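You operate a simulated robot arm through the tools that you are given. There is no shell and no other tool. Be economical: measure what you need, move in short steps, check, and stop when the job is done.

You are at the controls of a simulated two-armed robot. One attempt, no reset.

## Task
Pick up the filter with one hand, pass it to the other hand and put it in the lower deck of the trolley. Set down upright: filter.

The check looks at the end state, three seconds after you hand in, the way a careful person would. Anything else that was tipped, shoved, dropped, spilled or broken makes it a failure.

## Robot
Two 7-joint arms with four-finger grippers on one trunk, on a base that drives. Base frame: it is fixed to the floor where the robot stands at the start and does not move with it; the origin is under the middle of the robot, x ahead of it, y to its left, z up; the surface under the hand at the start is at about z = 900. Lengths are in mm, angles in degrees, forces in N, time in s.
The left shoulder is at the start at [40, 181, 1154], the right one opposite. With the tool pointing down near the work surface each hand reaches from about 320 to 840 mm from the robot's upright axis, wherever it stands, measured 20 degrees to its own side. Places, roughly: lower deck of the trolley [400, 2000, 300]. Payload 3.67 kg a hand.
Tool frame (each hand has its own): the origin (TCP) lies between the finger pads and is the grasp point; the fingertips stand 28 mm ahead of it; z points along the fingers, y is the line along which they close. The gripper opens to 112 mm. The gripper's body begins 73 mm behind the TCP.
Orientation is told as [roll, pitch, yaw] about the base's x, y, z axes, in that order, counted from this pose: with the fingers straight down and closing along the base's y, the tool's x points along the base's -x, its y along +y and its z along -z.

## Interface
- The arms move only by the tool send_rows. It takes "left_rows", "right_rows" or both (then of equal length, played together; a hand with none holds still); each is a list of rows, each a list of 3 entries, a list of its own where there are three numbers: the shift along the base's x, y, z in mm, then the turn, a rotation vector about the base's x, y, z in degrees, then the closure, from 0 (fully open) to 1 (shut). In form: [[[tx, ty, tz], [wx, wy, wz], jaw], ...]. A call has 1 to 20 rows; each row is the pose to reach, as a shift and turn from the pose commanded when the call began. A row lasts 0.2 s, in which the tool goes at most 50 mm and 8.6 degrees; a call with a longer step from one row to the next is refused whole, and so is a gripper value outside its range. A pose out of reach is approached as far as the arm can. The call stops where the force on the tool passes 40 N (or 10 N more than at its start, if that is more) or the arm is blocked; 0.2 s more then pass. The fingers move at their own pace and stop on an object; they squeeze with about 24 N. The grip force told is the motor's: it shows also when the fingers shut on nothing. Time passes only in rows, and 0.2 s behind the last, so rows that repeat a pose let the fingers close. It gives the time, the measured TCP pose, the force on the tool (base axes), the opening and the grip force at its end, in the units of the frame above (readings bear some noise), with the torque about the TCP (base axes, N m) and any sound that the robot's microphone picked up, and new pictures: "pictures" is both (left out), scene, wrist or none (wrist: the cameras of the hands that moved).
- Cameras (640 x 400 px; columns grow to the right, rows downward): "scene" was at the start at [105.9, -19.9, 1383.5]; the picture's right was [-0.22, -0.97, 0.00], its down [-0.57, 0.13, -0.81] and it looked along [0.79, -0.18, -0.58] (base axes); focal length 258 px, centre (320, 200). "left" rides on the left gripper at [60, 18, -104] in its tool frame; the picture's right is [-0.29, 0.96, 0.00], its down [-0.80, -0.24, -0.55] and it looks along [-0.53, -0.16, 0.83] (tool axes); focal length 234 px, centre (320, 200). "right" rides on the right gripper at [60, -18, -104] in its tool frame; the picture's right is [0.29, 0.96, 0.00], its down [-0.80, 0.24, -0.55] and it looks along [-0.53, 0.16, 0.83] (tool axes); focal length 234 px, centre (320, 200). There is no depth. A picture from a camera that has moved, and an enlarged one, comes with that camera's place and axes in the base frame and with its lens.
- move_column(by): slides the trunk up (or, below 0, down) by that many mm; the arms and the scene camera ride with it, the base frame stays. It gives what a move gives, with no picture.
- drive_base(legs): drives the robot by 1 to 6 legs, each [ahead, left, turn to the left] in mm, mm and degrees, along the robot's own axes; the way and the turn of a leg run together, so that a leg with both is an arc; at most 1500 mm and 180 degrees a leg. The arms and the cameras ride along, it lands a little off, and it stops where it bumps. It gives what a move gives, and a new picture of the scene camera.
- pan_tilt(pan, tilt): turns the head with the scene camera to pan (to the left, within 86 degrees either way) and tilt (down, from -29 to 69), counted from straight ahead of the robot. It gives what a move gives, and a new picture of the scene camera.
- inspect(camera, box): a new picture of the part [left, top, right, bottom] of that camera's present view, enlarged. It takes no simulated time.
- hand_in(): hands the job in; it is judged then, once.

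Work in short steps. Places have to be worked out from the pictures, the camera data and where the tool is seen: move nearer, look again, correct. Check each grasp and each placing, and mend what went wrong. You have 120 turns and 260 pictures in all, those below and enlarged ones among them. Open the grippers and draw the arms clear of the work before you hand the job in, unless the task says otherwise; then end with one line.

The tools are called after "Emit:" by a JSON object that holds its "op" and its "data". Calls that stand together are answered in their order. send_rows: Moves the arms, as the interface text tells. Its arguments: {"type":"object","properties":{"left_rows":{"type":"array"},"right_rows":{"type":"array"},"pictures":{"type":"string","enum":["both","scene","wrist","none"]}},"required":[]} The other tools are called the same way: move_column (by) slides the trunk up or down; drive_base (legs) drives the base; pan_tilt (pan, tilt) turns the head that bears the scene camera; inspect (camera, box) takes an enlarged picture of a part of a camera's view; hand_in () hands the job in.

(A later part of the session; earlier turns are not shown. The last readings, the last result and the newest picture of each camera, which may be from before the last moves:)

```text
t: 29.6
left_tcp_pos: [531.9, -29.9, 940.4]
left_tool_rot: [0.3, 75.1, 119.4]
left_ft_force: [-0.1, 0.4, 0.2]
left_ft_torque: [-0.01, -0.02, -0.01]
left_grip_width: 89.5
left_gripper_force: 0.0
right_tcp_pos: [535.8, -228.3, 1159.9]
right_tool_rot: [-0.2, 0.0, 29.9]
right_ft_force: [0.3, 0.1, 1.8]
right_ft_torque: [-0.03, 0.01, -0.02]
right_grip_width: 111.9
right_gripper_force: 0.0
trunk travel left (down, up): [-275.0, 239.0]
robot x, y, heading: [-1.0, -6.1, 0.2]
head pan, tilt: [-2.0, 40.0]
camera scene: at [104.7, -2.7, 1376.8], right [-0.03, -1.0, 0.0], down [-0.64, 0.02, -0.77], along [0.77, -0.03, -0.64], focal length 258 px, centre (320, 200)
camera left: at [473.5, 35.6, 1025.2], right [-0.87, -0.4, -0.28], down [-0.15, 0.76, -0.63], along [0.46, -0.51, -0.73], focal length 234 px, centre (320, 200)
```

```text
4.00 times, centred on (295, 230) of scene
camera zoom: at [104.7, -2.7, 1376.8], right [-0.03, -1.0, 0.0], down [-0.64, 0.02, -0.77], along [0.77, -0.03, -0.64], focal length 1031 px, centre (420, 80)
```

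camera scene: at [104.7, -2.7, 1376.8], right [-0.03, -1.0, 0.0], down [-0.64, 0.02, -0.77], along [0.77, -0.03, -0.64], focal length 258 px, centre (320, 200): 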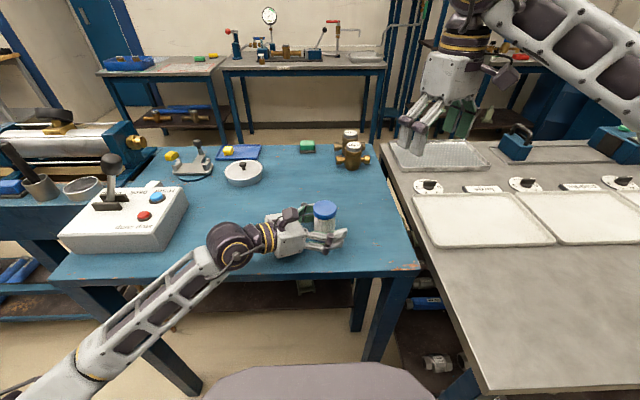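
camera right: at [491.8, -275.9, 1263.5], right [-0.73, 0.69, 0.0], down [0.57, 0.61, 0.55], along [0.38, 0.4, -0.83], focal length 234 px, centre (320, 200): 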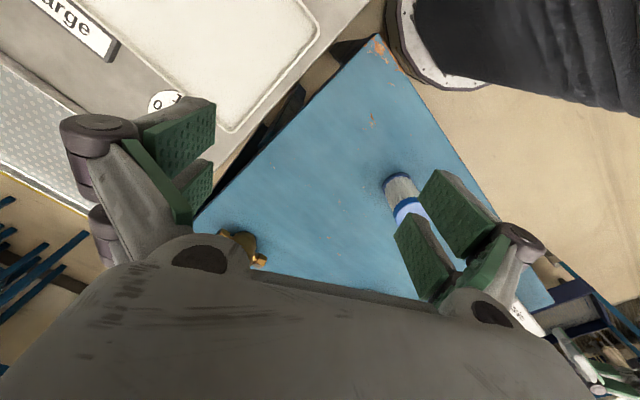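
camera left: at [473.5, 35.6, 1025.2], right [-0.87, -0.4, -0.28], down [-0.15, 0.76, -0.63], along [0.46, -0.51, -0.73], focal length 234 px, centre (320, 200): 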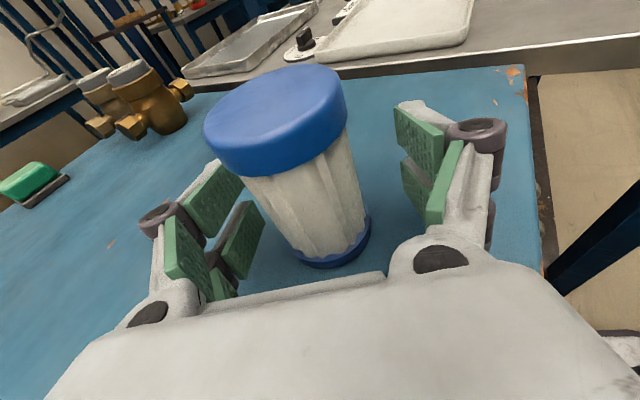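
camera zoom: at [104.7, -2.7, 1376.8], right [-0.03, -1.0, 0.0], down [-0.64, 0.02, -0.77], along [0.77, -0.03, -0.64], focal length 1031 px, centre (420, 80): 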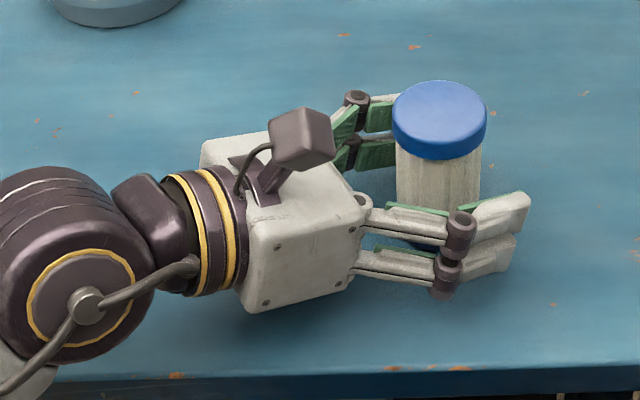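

The filter sits centred between the left jaws, with the pads below the cap. I close.

Emit:
{"op": "send_rows", "data": {"left_rows": [[[0, 0, 0], [0, 0, 0], 0.35], [[0, 0, 0], [0, 0, 0], 0.5], [[0, 0, 0], [0, 0, 0], 0.6], [[0, 0, 0], [0, 0, 0], 0.8], [[0, 0, 0], [0, 0, 0], 1], [[0, 0, 0], [0, 0, 0], 1]], "pictures": "wrist"}}

Emit:
{"op": "inspect", "data": {"camera": "scene", "box": [220, 180, 370, 280]}}

```text
t: 31.0
left_tcp_pos: [533.0, -30.3, 939.5]
left_tool_rot: [0.3, 75.0, 119.3]
left_ft_force: [1.4, 0.3, 2.1]
left_ft_torque: [-0.02, -0.08, 0.03]
left_grip_width: 51.4
left_gripper_force: 24.3
right_tcp_pos: [536.3, -229.2, 1160.1]
right_tool_rot: [-0.1, 0.1, 30.0]
right_ft_force: [-1.5, -0.1, 0.2]
right_ft_torque: [0.01, 0.03, 0.03]
right_grip_width: 112.1
right_gripper_force: 0.0
trunk travel left (down, up): [-275.0, 239.0]
robot x, y, heading: [-0.1, -0.8, -0.0]
head pan, tilt: [-2.0, 40.0]
camera left: at [473.7, 35.4, 1025.4], right [-0.87, -0.4, -0.28], down [-0.15, 0.76, -0.63], along [0.46, -0.51, -0.73], focal length 234 px, centre (320, 200)
```

left: 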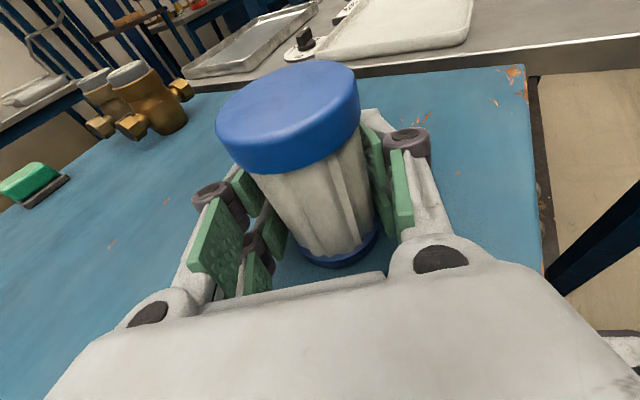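

```text
4.00 times, centred on (295, 230) of scene
camera zoom: at [105.1, -3.4, 1376.7], right [-0.03, -1.0, 0.0], down [-0.64, 0.02, -0.77], along [0.77, -0.03, -0.64], focal length 1031 px, centre (420, 80)
```

zoom: 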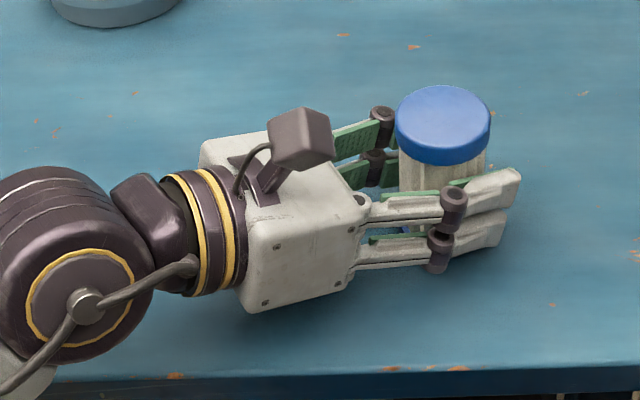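

It is gripped at 51.4 mm. I lift 150 mm.

Emit:
{"op": "send_rows", "data": {"left_rows": [[[0, 0, 15], [0, 0, 0], 1], [[0, 0, 40], [0, 0, 0], 1], [[0, 0, 80], [0, 0, 0], 1], [[0, 0, 120], [0, 0, 0], 1], [[0, 0, 150], [0, 0, 0], 1], [[0, 0, 150], [0, 0, 0], 1]]}}

Emit:
{"op": "inspect", "data": {"camera": "scene", "box": [220, 110, 400, 230]}}

```text
t: 32.4
left_tcp_pos: [532.6, -30.6, 1093.0]
left_tool_rot: [0.5, 74.9, 119.4]
left_ft_force: [0.4, 0.3, -0.6]
left_ft_torque: [0.01, -0.03, 0.02]
left_grip_width: 51.3
left_gripper_force: 24.0
right_tcp_pos: [535.4, -228.8, 1158.7]
right_tool_rot: [-0.2, 0.1, 29.9]
right_ft_force: [-0.5, 0.7, -0.3]
right_ft_torque: [-0.01, -0.03, -0.01]
right_grip_width: 112.0
right_gripper_force: 0.1
trunk travel left (down, up): [-275.0, 239.0]
robot x, y, heading: [-3.7, -0.8, -0.2]
head pan, tilt: [-2.0, 40.0]
camera scene: at [105.4, -3.3, 1376.7], right [-0.03, -1.0, 0.0], down [-0.64, 0.02, -0.77], along [0.77, -0.03, -0.64], focal length 258 px, centre (320, 200)
camera left: at [473.6, 35.7, 1178.1], right [-0.87, -0.4, -0.28], down [-0.15, 0.76, -0.63], along [0.46, -0.51, -0.73], focal length 234 px, centre (320, 200)
```

scene: 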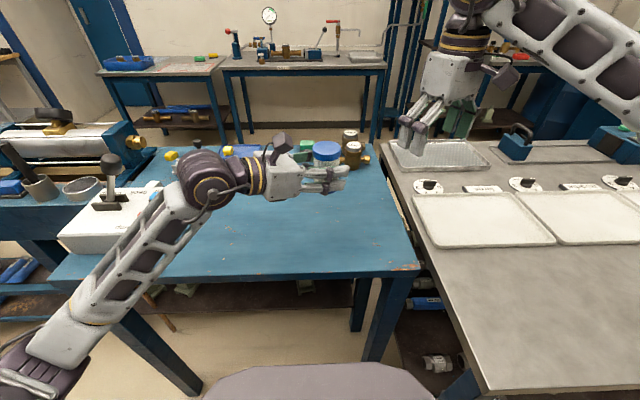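
left: 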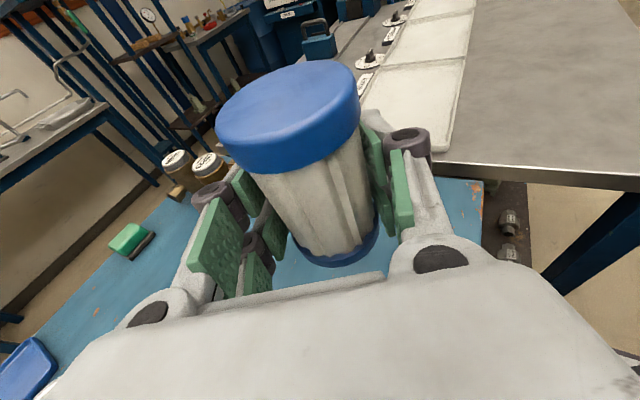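

```text
3.33 times, centred on (310, 170) of scene
camera zoom: at [105.4, -3.3, 1376.7], right [-0.03, -1.0, 0.0], down [-0.64, 0.02, -0.77], along [0.77, -0.03, -0.64], focal length 859 px, centre (353, 300)
```

zoom: 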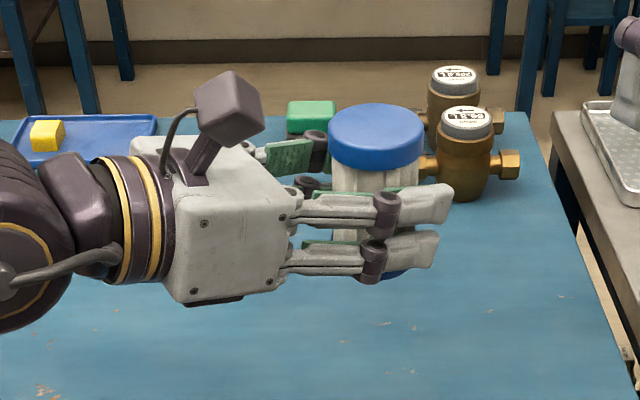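

The filter is held upright, with its top at about 1148. The right hand's jaws must stay clear of the left palm and camera, so I turn it to yaw about -40. It goes up and over the filter with the jaws partly closed.

Emit:
{"op": "send_rows", "data": {"right_rows": [[[0, 0, 20], [0, 0, -7], 0], [[0, 0, 40], [0, 0, -14], 0], [[0, 0, 60], [0, 0, -21], 0], [[0, 0, 80], [0, 0, -28], 0], [[0, 0, 80], [0, 0, -35], 0], [[0, 0, 80], [0, 0, -42], 0], [[0, 10, 80], [0, 0, -49], 0], [[0, 30, 80], [0, 0, -56], 0.1], [[-1, 60, 80], [0, 0, -63], 0.2], [[-2, 95, 80], [0, 0, -70], 0.33], [[-3, 130, 80], [0, 0, -70], 0.33], [[-4, 165, 80], [0, 0, -70], 0.33], [[-5, 198, 80], [0, 0, -70], 0.33], [[-5, 198, 80], [0, 0, -70], 0.33]]}}

Emit:
{"op": "inspect", "data": {"camera": "scene", "box": [220, 70, 400, 190]}}

```text
t: 35.4
left_tcp_pos: [531.7, -31.4, 1092.5]
left_tool_rot: [0.2, 74.9, 119.2]
left_ft_force: [0.8, -0.1, -2.3]
left_ft_torque: [0.0, 0.0, -0.03]
left_grip_width: 51.3
left_gripper_force: 23.7
right_tcp_pos: [528.7, -32.8, 1241.5]
right_tool_rot: [-0.1, 0.1, -40.1]
right_ft_force: [-0.5, 0.0, 0.3]
right_ft_torque: [0.04, 0.03, 0.02]
right_grip_width: 75.1
right_gripper_force: 0.1
trunk travel left (down, up): [-275.0, 239.0]
robot x, y, heading: [3.3, -0.2, -0.0]
head pan, tilt: [-2.0, 40.0]
camera scene: at [105.2, -4.5, 1376.7], right [-0.04, -1.0, 0.0], down [-0.64, 0.02, -0.77], along [0.77, -0.03, -0.64], focal length 258 px, centre (320, 200)
camera right: at [472.3, -8.7, 1345.7], right [0.4, 0.92, 0.0], down [0.77, -0.33, 0.55], along [0.51, -0.22, -0.83], focal length 234 px, centre (320, 200)
```

scene: 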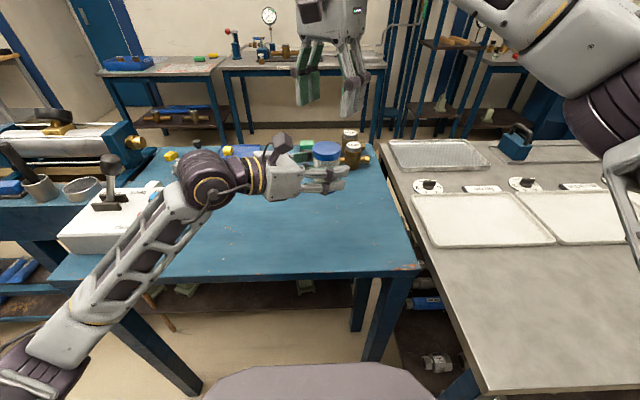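
right: 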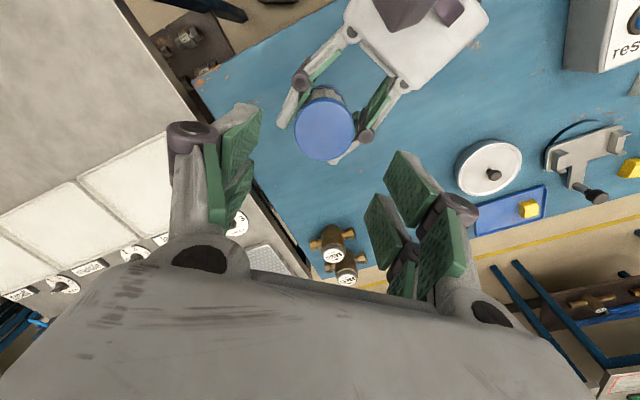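

```text
3.33 times, centred on (310, 130) of scene
camera zoom: at [105.2, -4.5, 1376.7], right [-0.04, -1.0, 0.0], down [-0.64, 0.02, -0.77], along [0.77, -0.03, -0.64], focal length 859 px, centre (353, 433)
```

zoom: 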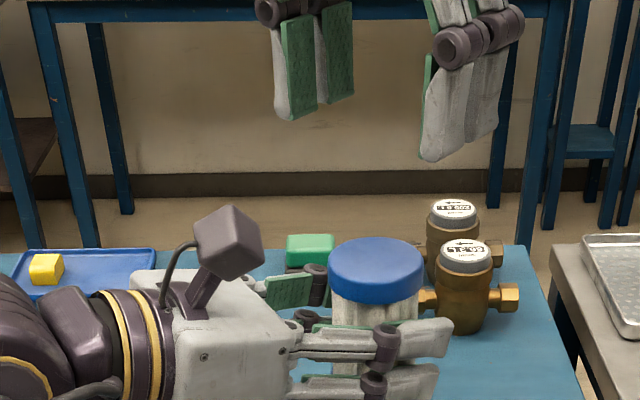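

The cap is directly under the right hand at about (528,-28). I descend to z≈1157 so the tips reach only the cap.

Emit:
{"op": "send_rows", "data": {"right_rows": [[[0, 3, -25], [0, 0, 0], 0.33], [[0, 3, -50], [0, 0, 0], 0.33], [[0, 3, -70], [0, 0, 0], 0.33], [[0, 3, -84], [0, 0, 0], 0.33], [[0, 3, -84], [0, 0, 0], 0.33]]}}

Emit:
{"op": "inspect", "data": {"camera": "scene", "box": [235, 90, 385, 200]}}

```text
t: 36.6
left_tcp_pos: [532.6, -30.6, 1093.9]
left_tool_rot: [0.3, 75.0, 119.3]
left_ft_force: [0.6, 0.5, -1.4]
left_ft_torque: [0.0, -0.02, -0.01]
left_grip_width: 51.4
left_gripper_force: 24.4
right_tcp_pos: [529.7, -30.3, 1157.3]
right_tool_rot: [-0.2, 0.0, -40.1]
right_ft_force: [-0.8, 0.2, -0.3]
right_ft_torque: [0.0, 0.01, -0.02]
right_grip_width: 75.1
right_gripper_force: 0.1
trunk travel left (down, up): [-275.0, 239.0]
robot x, y, heading: [-2.1, -3.5, 0.1]
head pan, tilt: [-2.0, 40.0]
camera scene: at [105.1, -3.2, 1376.7], right [-0.03, -1.0, 0.0], down [-0.64, 0.02, -0.77], along [0.77, -0.03, -0.64], focal length 258 px, centre (320, 200)
camera right: at [472.0, -4.3, 1261.4], right [0.4, 0.92, 0.0], down [0.77, -0.33, 0.55], along [0.51, -0.22, -0.83], focal length 234 px, centre (320, 200)
```

scene: 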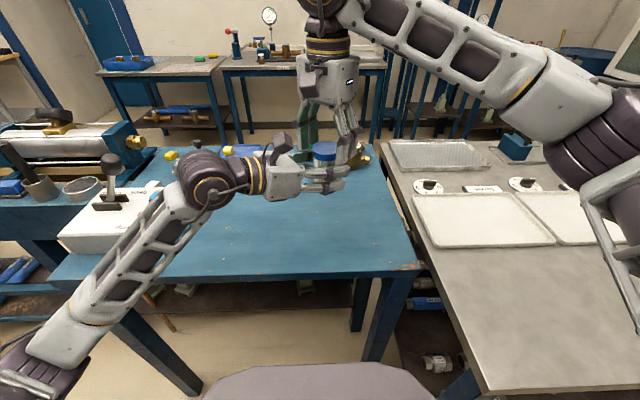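
right: 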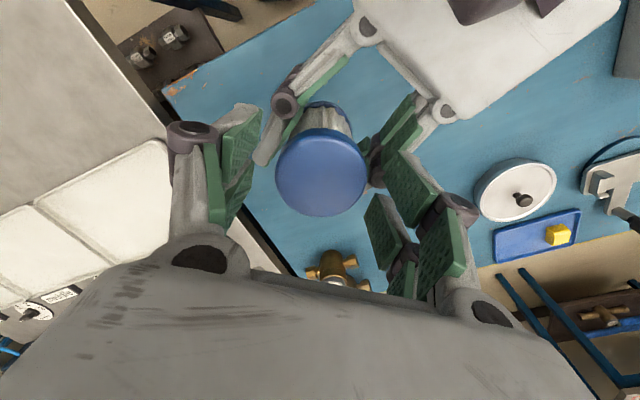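

```text
3.64 times, centred on (310, 145) of scene
camera zoom: at [105.1, -3.2, 1376.7], right [-0.03, -1.0, 0.0], down [-0.64, 0.02, -0.77], along [0.77, -0.03, -0.64], focal length 937 px, centre (356, 400)
```

zoom: 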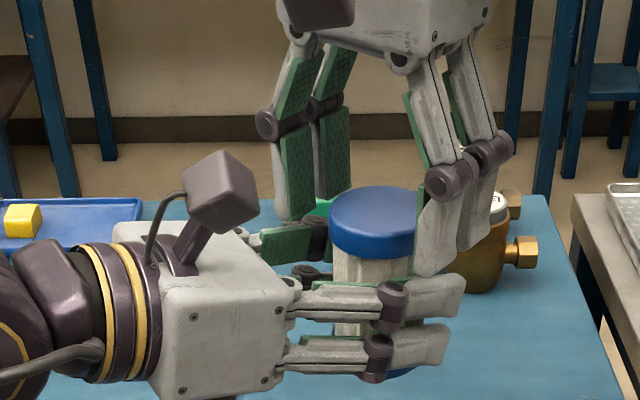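

The right tips sit at cap height just above the left fingers, and the cap is centred. I close the right hand on it.

Emit:
{"op": "send_rows", "data": {"right_rows": [[[0, 0, 0], [0, 0, 0], 0.42], [[0, 0, 0], [0, 0, 0], 0.5], [[0, 0, 0], [0, 0, 0], 0.6], [[0, 0, 0], [0, 0, 0], 0.8], [[0, 0, 0], [0, 0, 0], 1], [[0, 0, 0], [0, 0, 0], 1]]}}

Emit:
{"op": "inspect", "data": {"camera": "scene", "box": [275, 110, 375, 200]}}

```text
t: 38.0
left_tcp_pos: [531.6, -30.7, 1092.2]
left_tool_rot: [0.6, 74.9, 119.4]
left_ft_force: [-9.6, -9.8, -3.6]
left_ft_torque: [0.29, -0.19, -0.15]
left_grip_width: 51.3
left_gripper_force: 24.0
right_tcp_pos: [531.6, -29.4, 1157.2]
right_tool_rot: [-0.1, 0.0, -40.1]
right_ft_force: [10.2, 10.7, 1.1]
right_ft_torque: [0.46, -0.51, 0.18]
right_grip_width: 52.5
right_gripper_force: 23.9
trunk travel left (down, up): [-275.0, 239.0]
robot x, y, heading: [-1.5, -0.9, 0.2]
head pan, tilt: [-2.0, 40.0]
camera scene: at [105.4, -3.3, 1376.7], right [-0.03, -1.0, 0.0], down [-0.64, 0.02, -0.77], along [0.77, -0.03, -0.64], focal length 258 px, centre (320, 200)
camera right: at [472.3, -4.2, 1261.6], right [0.4, 0.92, 0.0], down [0.76, -0.33, 0.55], along [0.51, -0.22, -0.83], focal length 234 px, centre (320, 200)
```

scene: 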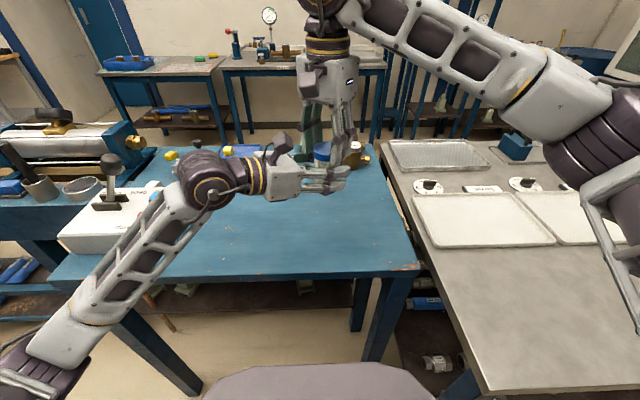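
right: 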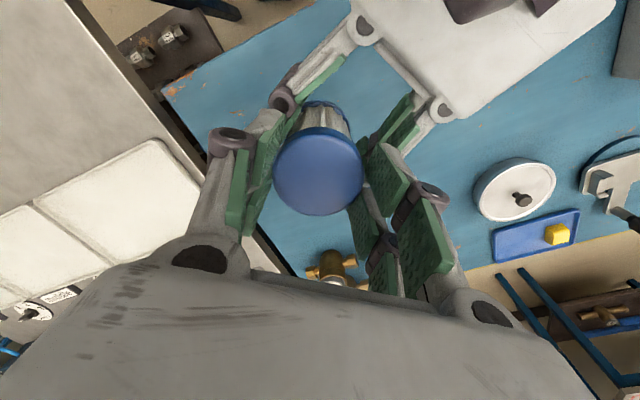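

```text
4.44 times, centred on (325, 155) of scene
camera zoom: at [105.4, -3.3, 1376.7], right [-0.03, -1.0, 0.0], down [-0.64, 0.02, -0.77], along [0.77, -0.03, -0.64], focal length 1145 px, centre (298, 400)
```

zoom: 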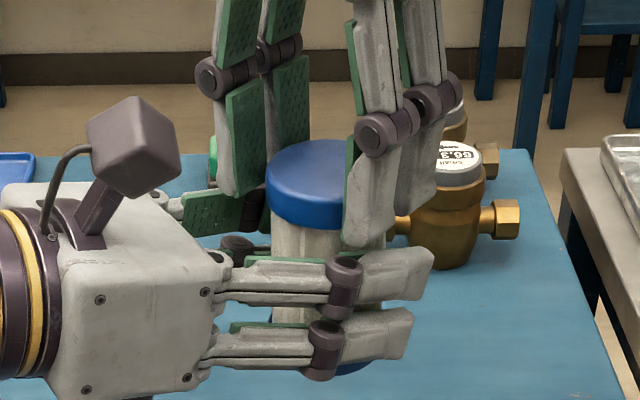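

Both hands hold it, with a sideways strain of about 14 N from a small offset. I yield with the right hand, then open the left.

Emit:
{"op": "send_rows", "data": {"right_rows": [[[1, 1.2, 0], [0, 0, 0], 1], [[2, 2.4, 0], [0, 0, 0], 1], [[2, 2.4, 0], [0, 0, 0], 1]], "pictures": "none"}}

```text
t: 38.8
left_tcp_pos: [533.5, -28.9, 1091.0]
left_tool_rot: [0.2, 74.8, 119.5]
left_ft_force: [-4.9, 3.7, -10.2]
left_ft_torque: [-0.16, -0.07, -0.18]
left_grip_width: 51.8
left_gripper_force: 24.2
right_tcp_pos: [531.3, -27.3, 1157.1]
right_tool_rot: [-0.4, 0.0, -40.1]
right_ft_force: [4.5, -2.2, 8.0]
right_ft_torque: [-0.06, -0.23, 0.16]
right_grip_width: 52.0
right_gripper_force: 23.7
trunk travel left (down, up): [-275.0, 239.0]
robot x, y, heading: [-1.6, -1.3, 0.0]
head pan, tilt: [-2.0, 40.0]
```

The strain is small now. I open the left hand while the right holds, and check the result.

Emit:
{"op": "send_rows", "data": {"left_rows": [[[0, 0, 0], [0, 0, 0], 0.45], [[0, 0, 0], [0, 0, 0], 0.35], [[0, 0, 0], [0, 0, 0], 0.2], [[0, 0, 0], [0, 0, 0], 0], [[0, 0, 0], [0, 0, 0], 0]]}}

Emit:
{"op": "inspect", "data": {"camera": "scene", "box": [275, 110, 375, 200]}}

```text
t: 40.0
left_tcp_pos: [532.7, -31.1, 1092.8]
left_tool_rot: [0.4, 74.9, 119.5]
left_ft_force: [0.4, -0.6, -0.2]
left_ft_torque: [0.03, -0.02, 0.03]
left_grip_width: 111.8
left_gripper_force: 0.1
right_tcp_pos: [530.9, -27.2, 1156.0]
right_tool_rot: [-0.1, 0.0, -40.1]
right_ft_force: [0.2, 0.4, 0.2]
right_ft_torque: [0.01, -0.01, 0.02]
right_grip_width: 52.4
right_gripper_force: 23.4
trunk travel left (down, up): [-275.0, 239.0]
robot x, y, heading: [2.4, -2.5, -0.1]
head pan, tilt: [-2.0, 40.0]
camera scene: at [105.4, -3.3, 1376.7], right [-0.03, -1.0, 0.0], down [-0.64, 0.02, -0.77], along [0.77, -0.03, -0.64], focal length 258 px, centre (320, 200)
camera left: at [473.7, 35.7, 1177.9], right [-0.87, -0.4, -0.28], down [-0.15, 0.76, -0.63], along [0.46, -0.51, -0.73], focal length 234 px, centre (320, 200)
```

scene: 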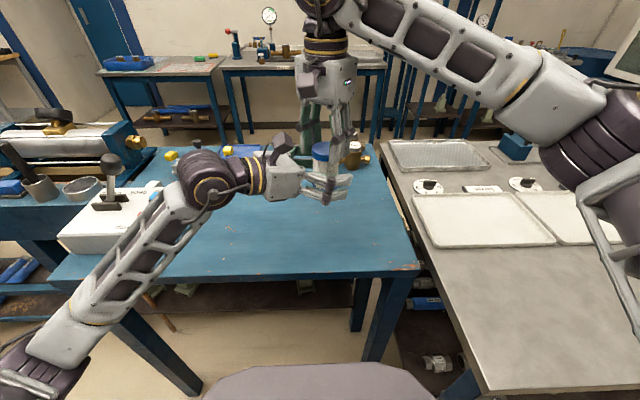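
left: 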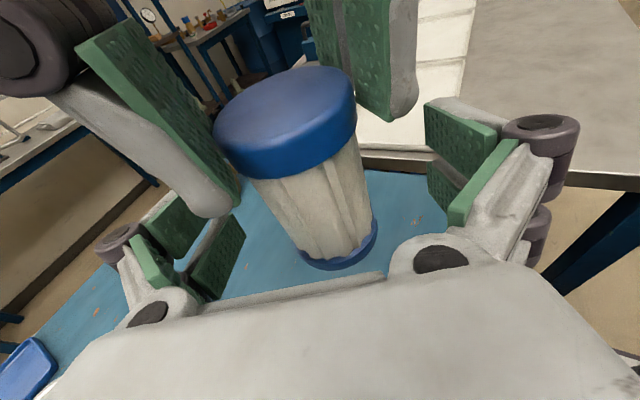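

```text
4.44 times, centred on (325, 155) of scene
camera zoom: at [105.4, -3.3, 1376.7], right [-0.03, -1.0, 0.0], down [-0.64, 0.02, -0.77], along [0.77, -0.03, -0.64], focal length 1145 px, centre (298, 400)
```

zoom: 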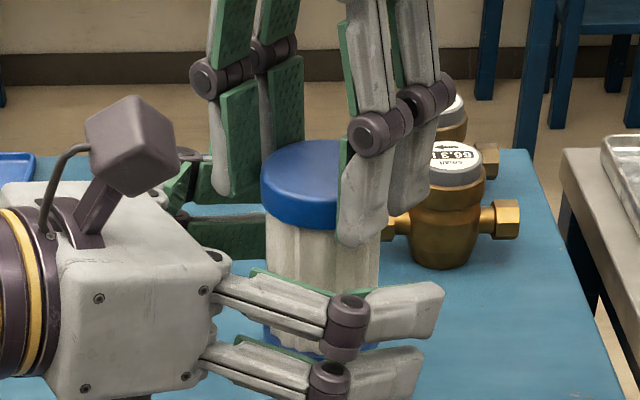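

The right hand now holds the filter by the cap. I retract the left hand back along its own axis.

Emit:
{"op": "send_rows", "data": {"left_rows": [[[-15, 26, 0], [0, 0, 0], 0], [[-30, 52, 0], [0, 0, 0], 0], [[-45, 80, 0], [0, 0, 0], 0], [[-60, 107, 0], [0, 0, 0], 0], [[-62, 140, 0], [0, 0, 0], 0], [[-62, 180, 0], [0, 0, 0], 0], [[-62, 220, 0], [0, 0, 0], 0]]}}

```text
t: 41.6
left_tcp_pos: [470.8, 192.5, 1091.5]
left_tool_rot: [0.1, 74.9, 119.1]
left_ft_force: [-0.2, -0.5, -1.1]
left_ft_torque: [-0.02, 0.02, 0.03]
left_grip_width: 111.9
left_gripper_force: 0.1
right_tcp_pos: [532.0, -26.7, 1156.9]
right_tool_rot: [-0.2, 0.0, -40.2]
right_ft_force: [0.7, 0.7, -1.1]
right_ft_torque: [-0.02, -0.02, -0.01]
right_grip_width: 52.3
right_gripper_force: 24.1
trunk travel left (down, up): [-275.0, 239.0]
robot x, y, heading: [0.5, 3.1, -0.2]
head pan, tilt: [-2.0, 40.0]
camera scene: at [105.1, -2.6, 1376.7], right [-0.04, -1.0, 0.0], down [-0.64, 0.02, -0.77], along [0.77, -0.03, -0.64], focal length 258 px, centre (320, 200)
camera left: at [413.5, 258.5, 1177.0], right [-0.87, -0.4, -0.28], down [-0.15, 0.76, -0.63], along [0.46, -0.51, -0.73], focal length 234 px, centre (320, 200)
```

scene: 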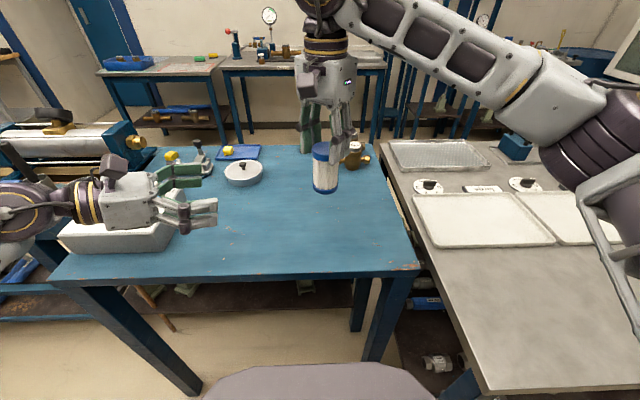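
left: 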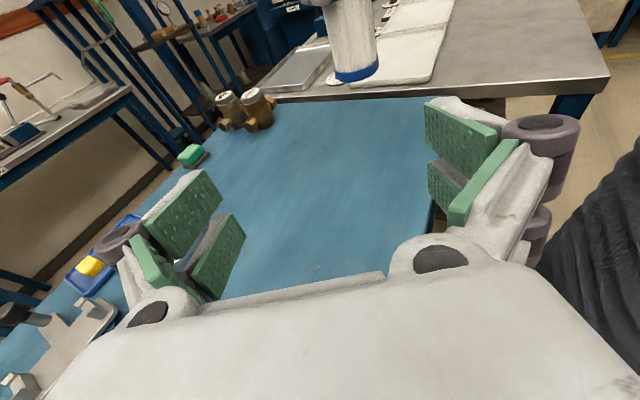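

The transfer is done. I back off from the table, then look left for the route.

Emit:
{"op": "drive_base", "data": {"legs": [[-250, 0, 0]]}}

Emit:
{"op": "pan_tilt", "data": {"pan": 75, "tilt": 35}}

```text
t: 43.5
left_tcp_pos: [218.6, 192.8, 1091.1]
left_tool_rot: [0.2, 75.0, 119.4]
left_ft_force: [-0.3, -1.1, 0.0]
left_ft_torque: [0.03, -0.01, 0.0]
left_grip_width: 112.0
left_gripper_force: 0.1
right_tcp_pos: [279.6, -25.7, 1157.4]
right_tool_rot: [-0.2, 0.0, -39.9]
right_ft_force: [0.0, 0.2, 0.3]
right_ft_torque: [0.01, -0.02, 0.01]
right_grip_width: 52.4
right_gripper_force: 24.0
trunk travel left (down, up): [-275.0, 239.0]
robot x, y, heading: [-248.3, 0.5, 0.1]
head pan, tilt: [-2.0, 40.0]
camera scene: at [-146.2, -3.4, 1376.7], right [-0.03, -1.0, 0.0], down [-0.64, 0.02, -0.77], along [0.77, -0.02, -0.64], focal length 258 px, centre (320, 200)
```

scene: 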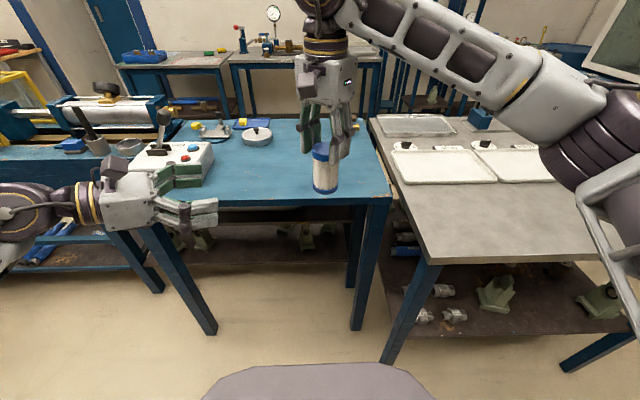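

```text
t: 45.0
left_tcp_pos: [221.2, 194.1, 1090.8]
left_tool_rot: [0.3, 75.0, 119.7]
left_ft_force: [-0.2, -0.1, -0.2]
left_ft_torque: [-0.01, 0.01, -0.02]
left_grip_width: 112.0
left_gripper_force: 0.0
right_tcp_pos: [279.6, -25.4, 1155.9]
right_tool_rot: [-0.2, 0.0, -39.8]
right_ft_force: [-0.9, -0.4, -0.1]
right_ft_torque: [-0.01, -0.03, 0.0]
right_grip_width: 52.2
right_gripper_force: 23.7
trunk travel left (down, up): [-275.0, 239.0]
robot x, y, heading: [-254.6, -0.8, 0.3]
head pan, tilt: [75.0, 35.0]
camera scene: at [-208.3, 84.4, 1384.3], right [0.97, -0.26, 0.0], down [-0.15, -0.55, -0.82], along [0.21, 0.79, -0.57], focal length 258 px, centre (320, 200)
```

scene: 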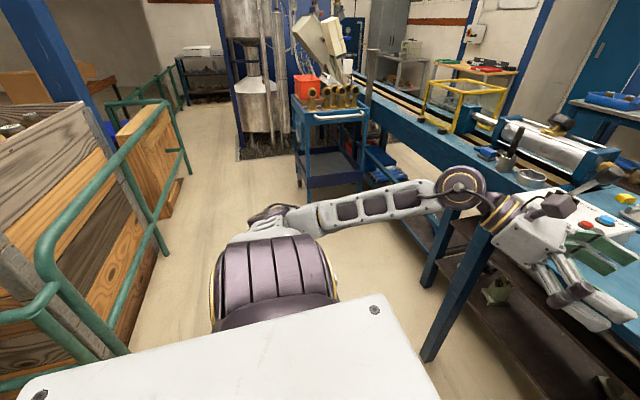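

The corridor is clear. A stance near (100,1400) facing +y keeps the robot clear of the machine bed on the right. I turn left 90° here and look ahead.

Emit:
{"op": "pan_tilt", "data": {"pan": 0, "tilt": 40}}

Emit:
{"op": "drive_base", "data": {"legs": [[0, 0, 90]]}}

```text
t: 46.5
left_tcp_pos: [220.0, 194.0, 1091.8]
left_tool_rot: [0.3, 75.0, 119.6]
left_ft_force: [0.3, 0.1, 0.0]
left_ft_torque: [-0.01, 0.0, 0.01]
left_grip_width: 112.1
left_gripper_force: 0.0
right_tcp_pos: [280.2, -25.3, 1156.6]
right_tool_rot: [-0.2, 0.0, -40.0]
right_ft_force: [0.1, -0.1, -0.3]
right_ft_torque: [-0.01, -0.03, 0.03]
right_grip_width: 52.3
right_gripper_force: 24.1
trunk travel left (down, up): [-275.0, 239.0]
robot x, y, heading: [-255.4, -2.1, 0.4]
head pan, tilt: [0.0, 40.0]
camera scene: at [-145.7, -0.3, 1376.7], right [0.0, -1.0, 0.0], down [-0.64, 0.0, -0.77], along [0.77, 0.0, -0.64], focal length 258 px, centre (320, 200)
```

scene: 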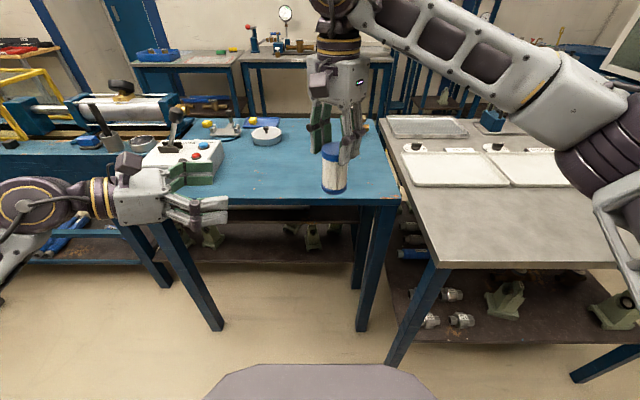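

```text
t: 51.1
left_tcp_pos: [-444.1, 470.4, 1090.9]
left_tool_rot: [0.3, 75.1, -150.4]
left_ft_force: [-0.1, -0.3, 0.9]
left_ft_torque: [0.0, 0.03, -0.02]
left_grip_width: 112.0
left_gripper_force: 0.0
right_tcp_pos: [-227.3, 530.9, 1156.8]
right_tool_rot: [-0.2, 0.1, 50.1]
right_ft_force: [-0.2, 0.5, 0.2]
right_ft_torque: [0.01, -0.01, 0.0]
right_grip_width: 52.0
right_gripper_force: 24.0
trunk travel left (down, up): [-275.0, 239.0]
robot x, y, heading: [-250.2, -2.0, 90.4]
head pan, tilt: [0.0, 40.0]
camera scene: at [-251.9, 104.6, 1376.7], right [1.0, 0.0, 0.0], down [0.0, -0.64, -0.77], along [0.0, 0.77, -0.64], focal length 258 px, centre (320, 200)
```

scene: 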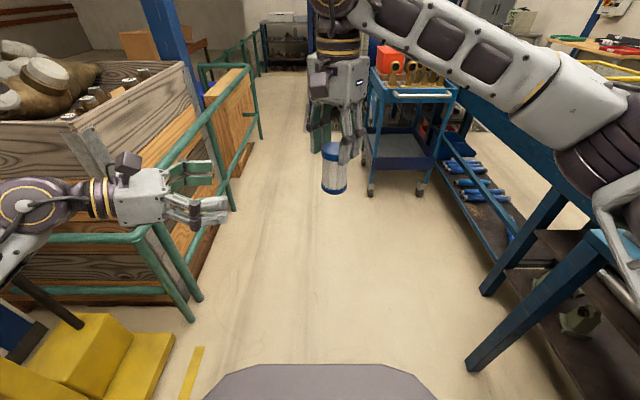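

The path ahead is clear. The trolley front is at y≈1850, spanning x≈150–640. I drive ahead 1000 mm, then sidestep right 330 mm.

Emit:
{"op": "drive_base", "data": {"legs": [[1000, 0, 0], [0, -330, 0]]}}

Emit:
{"op": "inspect", "data": {"camera": "scene", "box": [300, 60, 520, 260]}}

```text
t: 58.3
left_tcp_pos: [-137.1, 1481.9, 1092.0]
left_tool_rot: [0.4, 74.9, -149.0]
left_ft_force: [-0.1, -0.7, -0.4]
left_ft_torque: [0.01, 0.01, 0.02]
left_grip_width: 112.1
left_gripper_force: 0.0
right_tcp_pos: [78.4, 1548.5, 1156.3]
right_tool_rot: [-0.2, 0.1, 51.5]
right_ft_force: [-0.2, -0.5, -0.3]
right_ft_torque: [-0.04, 0.0, 0.04]
right_grip_width: 52.2
right_gripper_force: 23.8
trunk travel left (down, up): [-275.0, 239.0]
robot x, y, heading: [67.3, 1016.4, 91.6]
head pan, tilt: [0.0, 40.0]
camera scene: at [65.1, 1120.3, 1376.7], right [1.0, 0.03, 0.0], down [0.02, -0.64, -0.77], along [-0.02, 0.77, -0.64], focal length 258 px, centre (320, 200)
```

scene: 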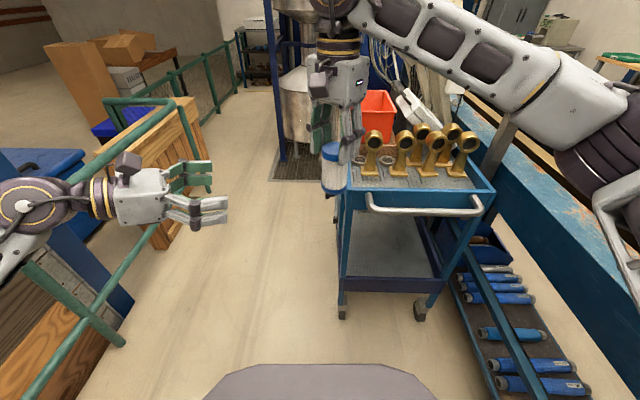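

```text
2.00 times, centred on (410, 160) of scene
camera zoom: at [65.1, 1120.3, 1376.7], right [1.0, 0.03, 0.0], down [0.02, -0.64, -0.77], along [-0.02, 0.77, -0.64], focal length 515 px, centre (140, 280)
```

zoom: 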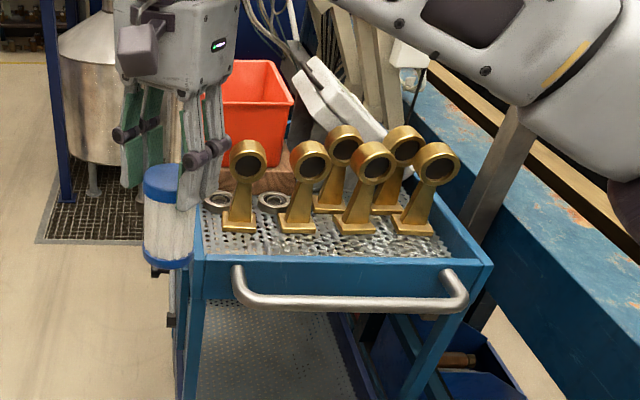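

The trolley opening, at y≈1800, runs from the lip at about 360 to the tray underside at about 768. I lower the trunk fully here, well away from it.

Emit:
{"op": "move_column", "data": {"by": -275}}

Emit:
{"op": "drive_base", "data": {"legs": [[0, 0, -1.6]]}}

Emit:
{"op": "pan_tilt", "data": {"pan": -20, "tilt": 30}}

```text
t: 61.1
left_tcp_pos: [-137.7, 1481.1, 817.7]
left_tool_rot: [0.3, 75.0, -149.0]
left_ft_force: [-0.8, -0.4, -0.7]
left_ft_torque: [0.02, 0.0, 0.0]
left_grip_width: 112.2
left_gripper_force: 0.0
right_tcp_pos: [78.9, 1546.4, 882.8]
right_tool_rot: [-0.2, 0.0, 51.6]
right_ft_force: [-0.7, 0.5, 0.1]
right_ft_torque: [0.0, -0.01, 0.02]
right_grip_width: 52.2
right_gripper_force: 23.7
trunk travel left (down, up): [0.0, 514.0]
robot x, y, heading: [66.5, 1014.8, 91.5]
head pan, tilt: [0.0, 40.0]
```

```text
t: 61.9
left_tcp_pos: [-124.7, 1488.1, 818.1]
left_tool_rot: [0.3, 75.0, -150.6]
left_ft_force: [0.2, 0.5, 0.0]
left_ft_torque: [-0.04, 0.02, 0.02]
left_grip_width: 112.0
left_gripper_force: 0.1
right_tcp_pos: [94.4, 1546.1, 883.4]
right_tool_rot: [-0.2, 0.0, 49.9]
right_ft_force: [0.6, -0.6, 0.5]
right_ft_torque: [0.0, 0.02, -0.03]
right_grip_width: 52.3
right_gripper_force: 23.8
trunk travel left (down, up): [0.0, 514.0]
robot x, y, heading: [67.9, 1018.9, 90.0]
head pan, tilt: [0.0, 40.0]
camera scene: at [68.0, 1120.3, 1102.7], right [1.0, 0.0, 0.0], down [0.0, -0.64, -0.77], along [0.0, 0.77, -0.64], focal length 258 px, centre (320, 200)
```

scene: 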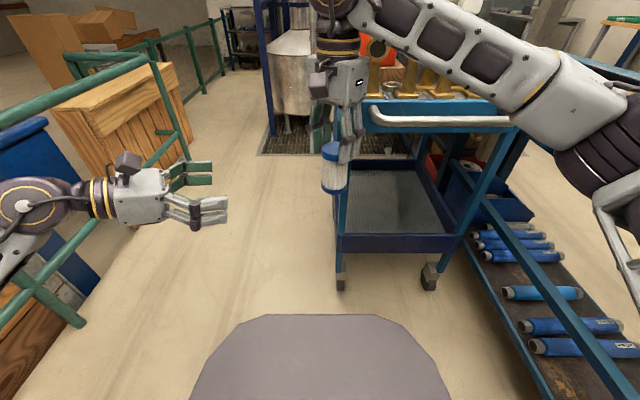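

```text
t: 62.7
left_tcp_pos: [-125.7, 1487.4, 817.5]
left_tool_rot: [0.3, 74.9, -150.6]
left_ft_force: [0.3, -0.6, -0.7]
left_ft_torque: [0.01, 0.0, -0.03]
left_grip_width: 111.7
left_gripper_force: 0.1
right_tcp_pos: [93.0, 1545.6, 883.0]
right_tool_rot: [-0.2, 0.0, 49.9]
right_ft_force: [-0.1, 0.0, 0.4]
right_ft_torque: [0.0, 0.0, 0.02]
right_grip_width: 52.1
right_gripper_force: 24.3
trunk travel left (down, up): [0.0, 514.0]
robot x, y, heading: [66.3, 1014.1, 89.9]
head pan, tilt: [-20.0, 30.0]
camera scene: at [98.5, 1120.3, 1118.0], right [0.94, -0.34, 0.0], down [-0.17, -0.47, -0.87], along [0.29, 0.81, -0.5], focal length 258 px, centre (320, 200)
```

scene: 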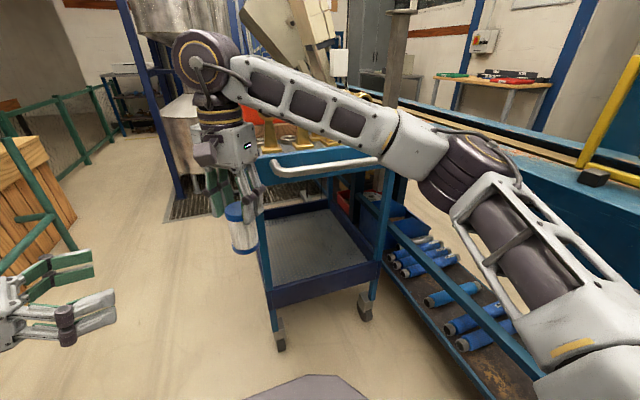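

The lower deck is visible and empty. I enlarge it to measure the geometry.

Emit:
{"op": "inspect", "data": {"camera": "scene", "box": [230, 130, 430, 360]}}

```text
1.74 times, centred on (330, 245) of scene
camera zoom: at [98.5, 1120.3, 1118.0], right [0.94, -0.34, 0.0], down [-0.17, -0.47, -0.87], along [0.29, 0.81, -0.5], focal length 448 px, centre (303, 122)
```

zoom: 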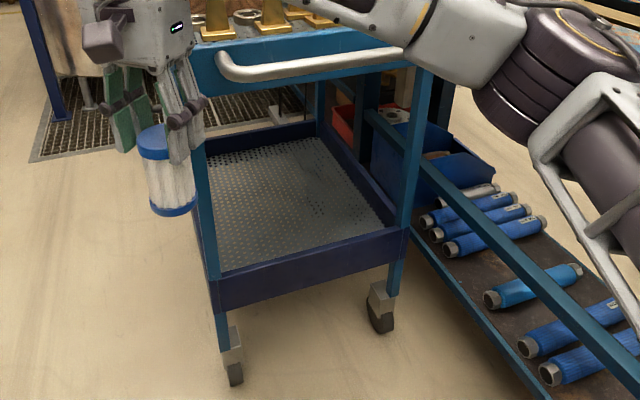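

Measured: lip top about 360 at y≈1785, deck x≈170–590 and y to about 2300, tray underside about 785, handle at y≈1725 and z≈840. I turn the right hand to close along x and lower it to carrying height, about (266,1650,485). It stays outside the trolley.

Emit:
{"op": "send_rows", "data": {"right_rows": [[[10, 5, -40], [0, 0, 4], 1], [[25, 15, -80], [0, 0, 8], 1], [[42, 25, -120], [0, 0, 12], 1], [[60, 37, -160], [0, 0, 16], 1], [[78, 48, -200], [0, 0, 20], 1], [[96, 60, -240], [0, 0, 24], 1], [[115, 70, -280], [0, 0, 28], 1], [[135, 82, -320], [0, 0, 32], 1], [[155, 93, -360], [0, 0, 36], 1], [[173, 104, -398], [0, 0, 40], 1], [[173, 104, -398], [0, 0, 40], 1]]}}

```text
t: 65.1
left_tcp_pos: [-124.0, 1488.3, 817.1]
left_tool_rot: [0.3, 74.9, -150.6]
left_ft_force: [0.5, 0.1, 0.7]
left_ft_torque: [0.01, 0.02, 0.02]
left_grip_width: 111.8
left_gripper_force: 0.0
right_tcp_pos: [266.8, 1651.1, 482.9]
right_tool_rot: [-0.1, 0.0, 90.0]
right_ft_force: [0.1, 0.3, 0.2]
right_ft_torque: [-0.01, 0.01, 0.0]
right_grip_width: 52.0
right_gripper_force: 24.2
trunk travel left (down, up): [0.0, 514.0]
robot x, y, heading: [70.7, 1016.2, 90.2]
head pan, tilt: [-20.0, 30.0]
camera scene: at [98.6, 1120.2, 1118.1], right [0.94, -0.34, 0.0], down [-0.17, -0.47, -0.87], along [0.3, 0.81, -0.5], focal length 258 px, centre (320, 200)
camera right: at [283.3, 1591.3, 585.6], right [-0.96, -0.29, 0.0], down [-0.24, 0.8, 0.55], along [-0.16, 0.53, -0.83], focal length 234 px, centre (320, 200)
```

scene: 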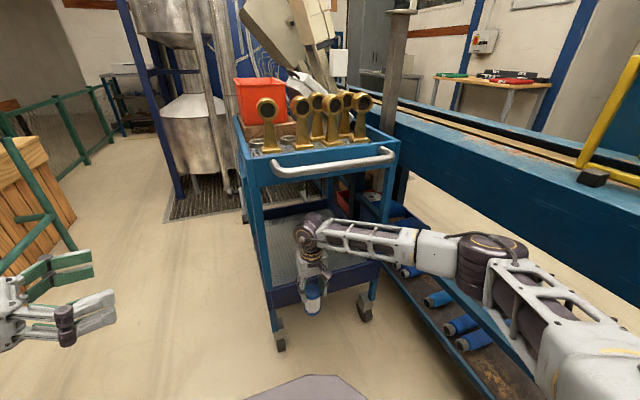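
right: 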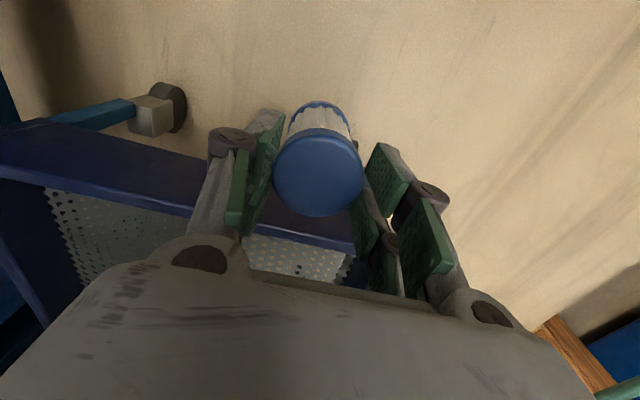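

The pose is good and the forearm is nearly level. I look closely at the lip height against the filter bottom before entering.

Emit:
{"op": "inspect", "data": {"camera": "scene", "box": [240, 130, 400, 330]}}

Emit:
{"op": "inspect", "data": {"camera": "right", "box": [0, 60, 380, 300]}}

```text
2.00 times, centred on (320, 230) of scene
camera zoom: at [98.6, 1120.2, 1118.1], right [0.94, -0.34, 0.0], down [-0.17, -0.47, -0.87], along [0.3, 0.81, -0.5], focal length 515 px, centre (320, 140)
```

zoom: 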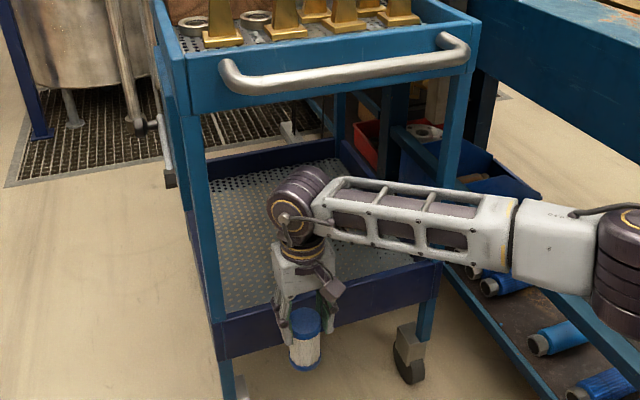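

```text
1.67 times, centred on (190, 180) of right
camera zoom: at [283.3, 1591.3, 585.6], right [-0.96, -0.29, 0.0], down [-0.24, 0.8, 0.55], along [-0.16, 0.53, -0.83], focal length 390 px, centre (537, 233)
```

zoom: 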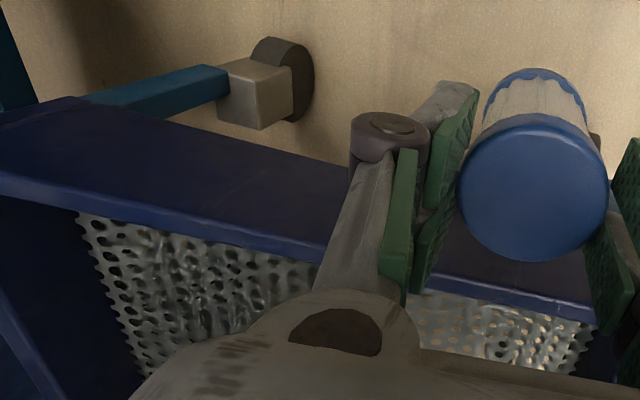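

The rays from the two cameras are nearly parallel, so I drive ahead 75 mm, still outside, to triangulate the lip.

Emit:
{"op": "drive_base", "data": {"legs": [[75, 0, 0]]}}

Emit:
{"op": "inspect", "data": {"camera": "right", "box": [0, 60, 380, 300]}}

Emit:
{"op": "inspect", "data": {"camera": "scene", "box": [240, 130, 400, 330]}}

```text
t: 66.1
left_tcp_pos: [-125.2, 1562.4, 816.4]
left_tool_rot: [0.6, 74.9, -150.4]
left_ft_force: [-0.1, 0.9, -0.8]
left_ft_torque: [0.0, -0.01, 0.0]
left_grip_width: 112.1
left_gripper_force: 0.1
right_tcp_pos: [266.1, 1726.4, 481.8]
right_tool_rot: [-0.1, 0.0, 89.9]
right_ft_force: [0.7, 0.4, -0.1]
right_ft_torque: [-0.05, -0.01, 0.0]
right_grip_width: 51.9
right_gripper_force: 24.1
trunk travel left (down, up): [0.0, 514.0]
robot x, y, heading: [70.9, 1092.3, 89.9]
head pan, tilt: [-20.0, 30.0]
camera scene: at [98.7, 1196.2, 1117.9], right [0.94, -0.34, 0.0], down [-0.17, -0.47, -0.87], along [0.3, 0.81, -0.5], focal length 258 px, centre (320, 200)
```

scene: 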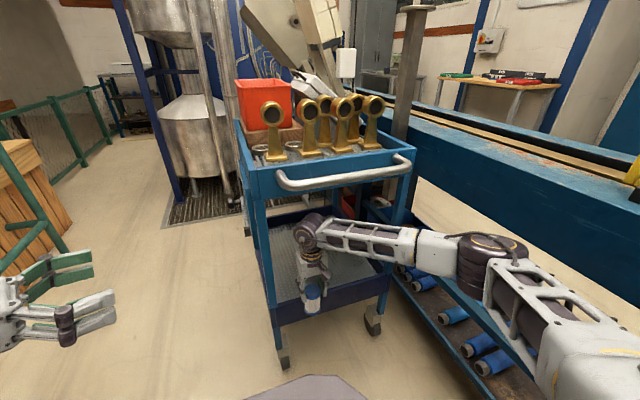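

```text
1.67 times, centred on (190, 180) of right
camera zoom: at [283.3, 1666.4, 585.2], right [-0.96, -0.29, 0.0], down [-0.24, 0.8, 0.55], along [-0.16, 0.53, -0.83], focal length 390 px, centre (537, 233)
```

zoom: 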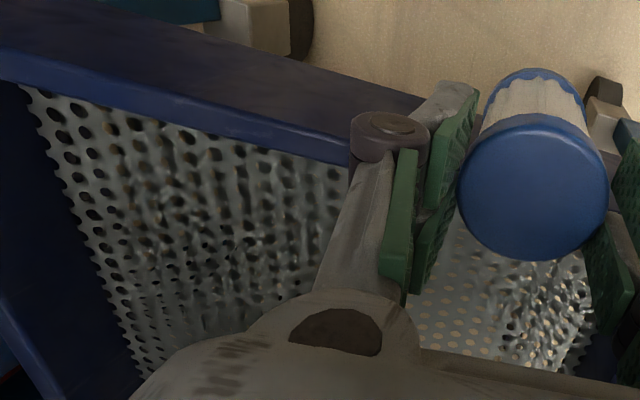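

```text
2.00 times, centred on (320, 230) of scene
camera zoom: at [98.7, 1196.2, 1117.9], right [0.94, -0.34, 0.0], down [-0.17, -0.47, -0.87], along [0.3, 0.81, -0.5], focal length 515 px, centre (320, 140)
```

zoom: 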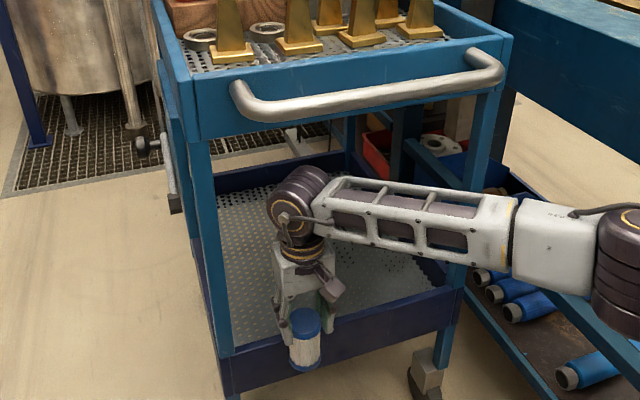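

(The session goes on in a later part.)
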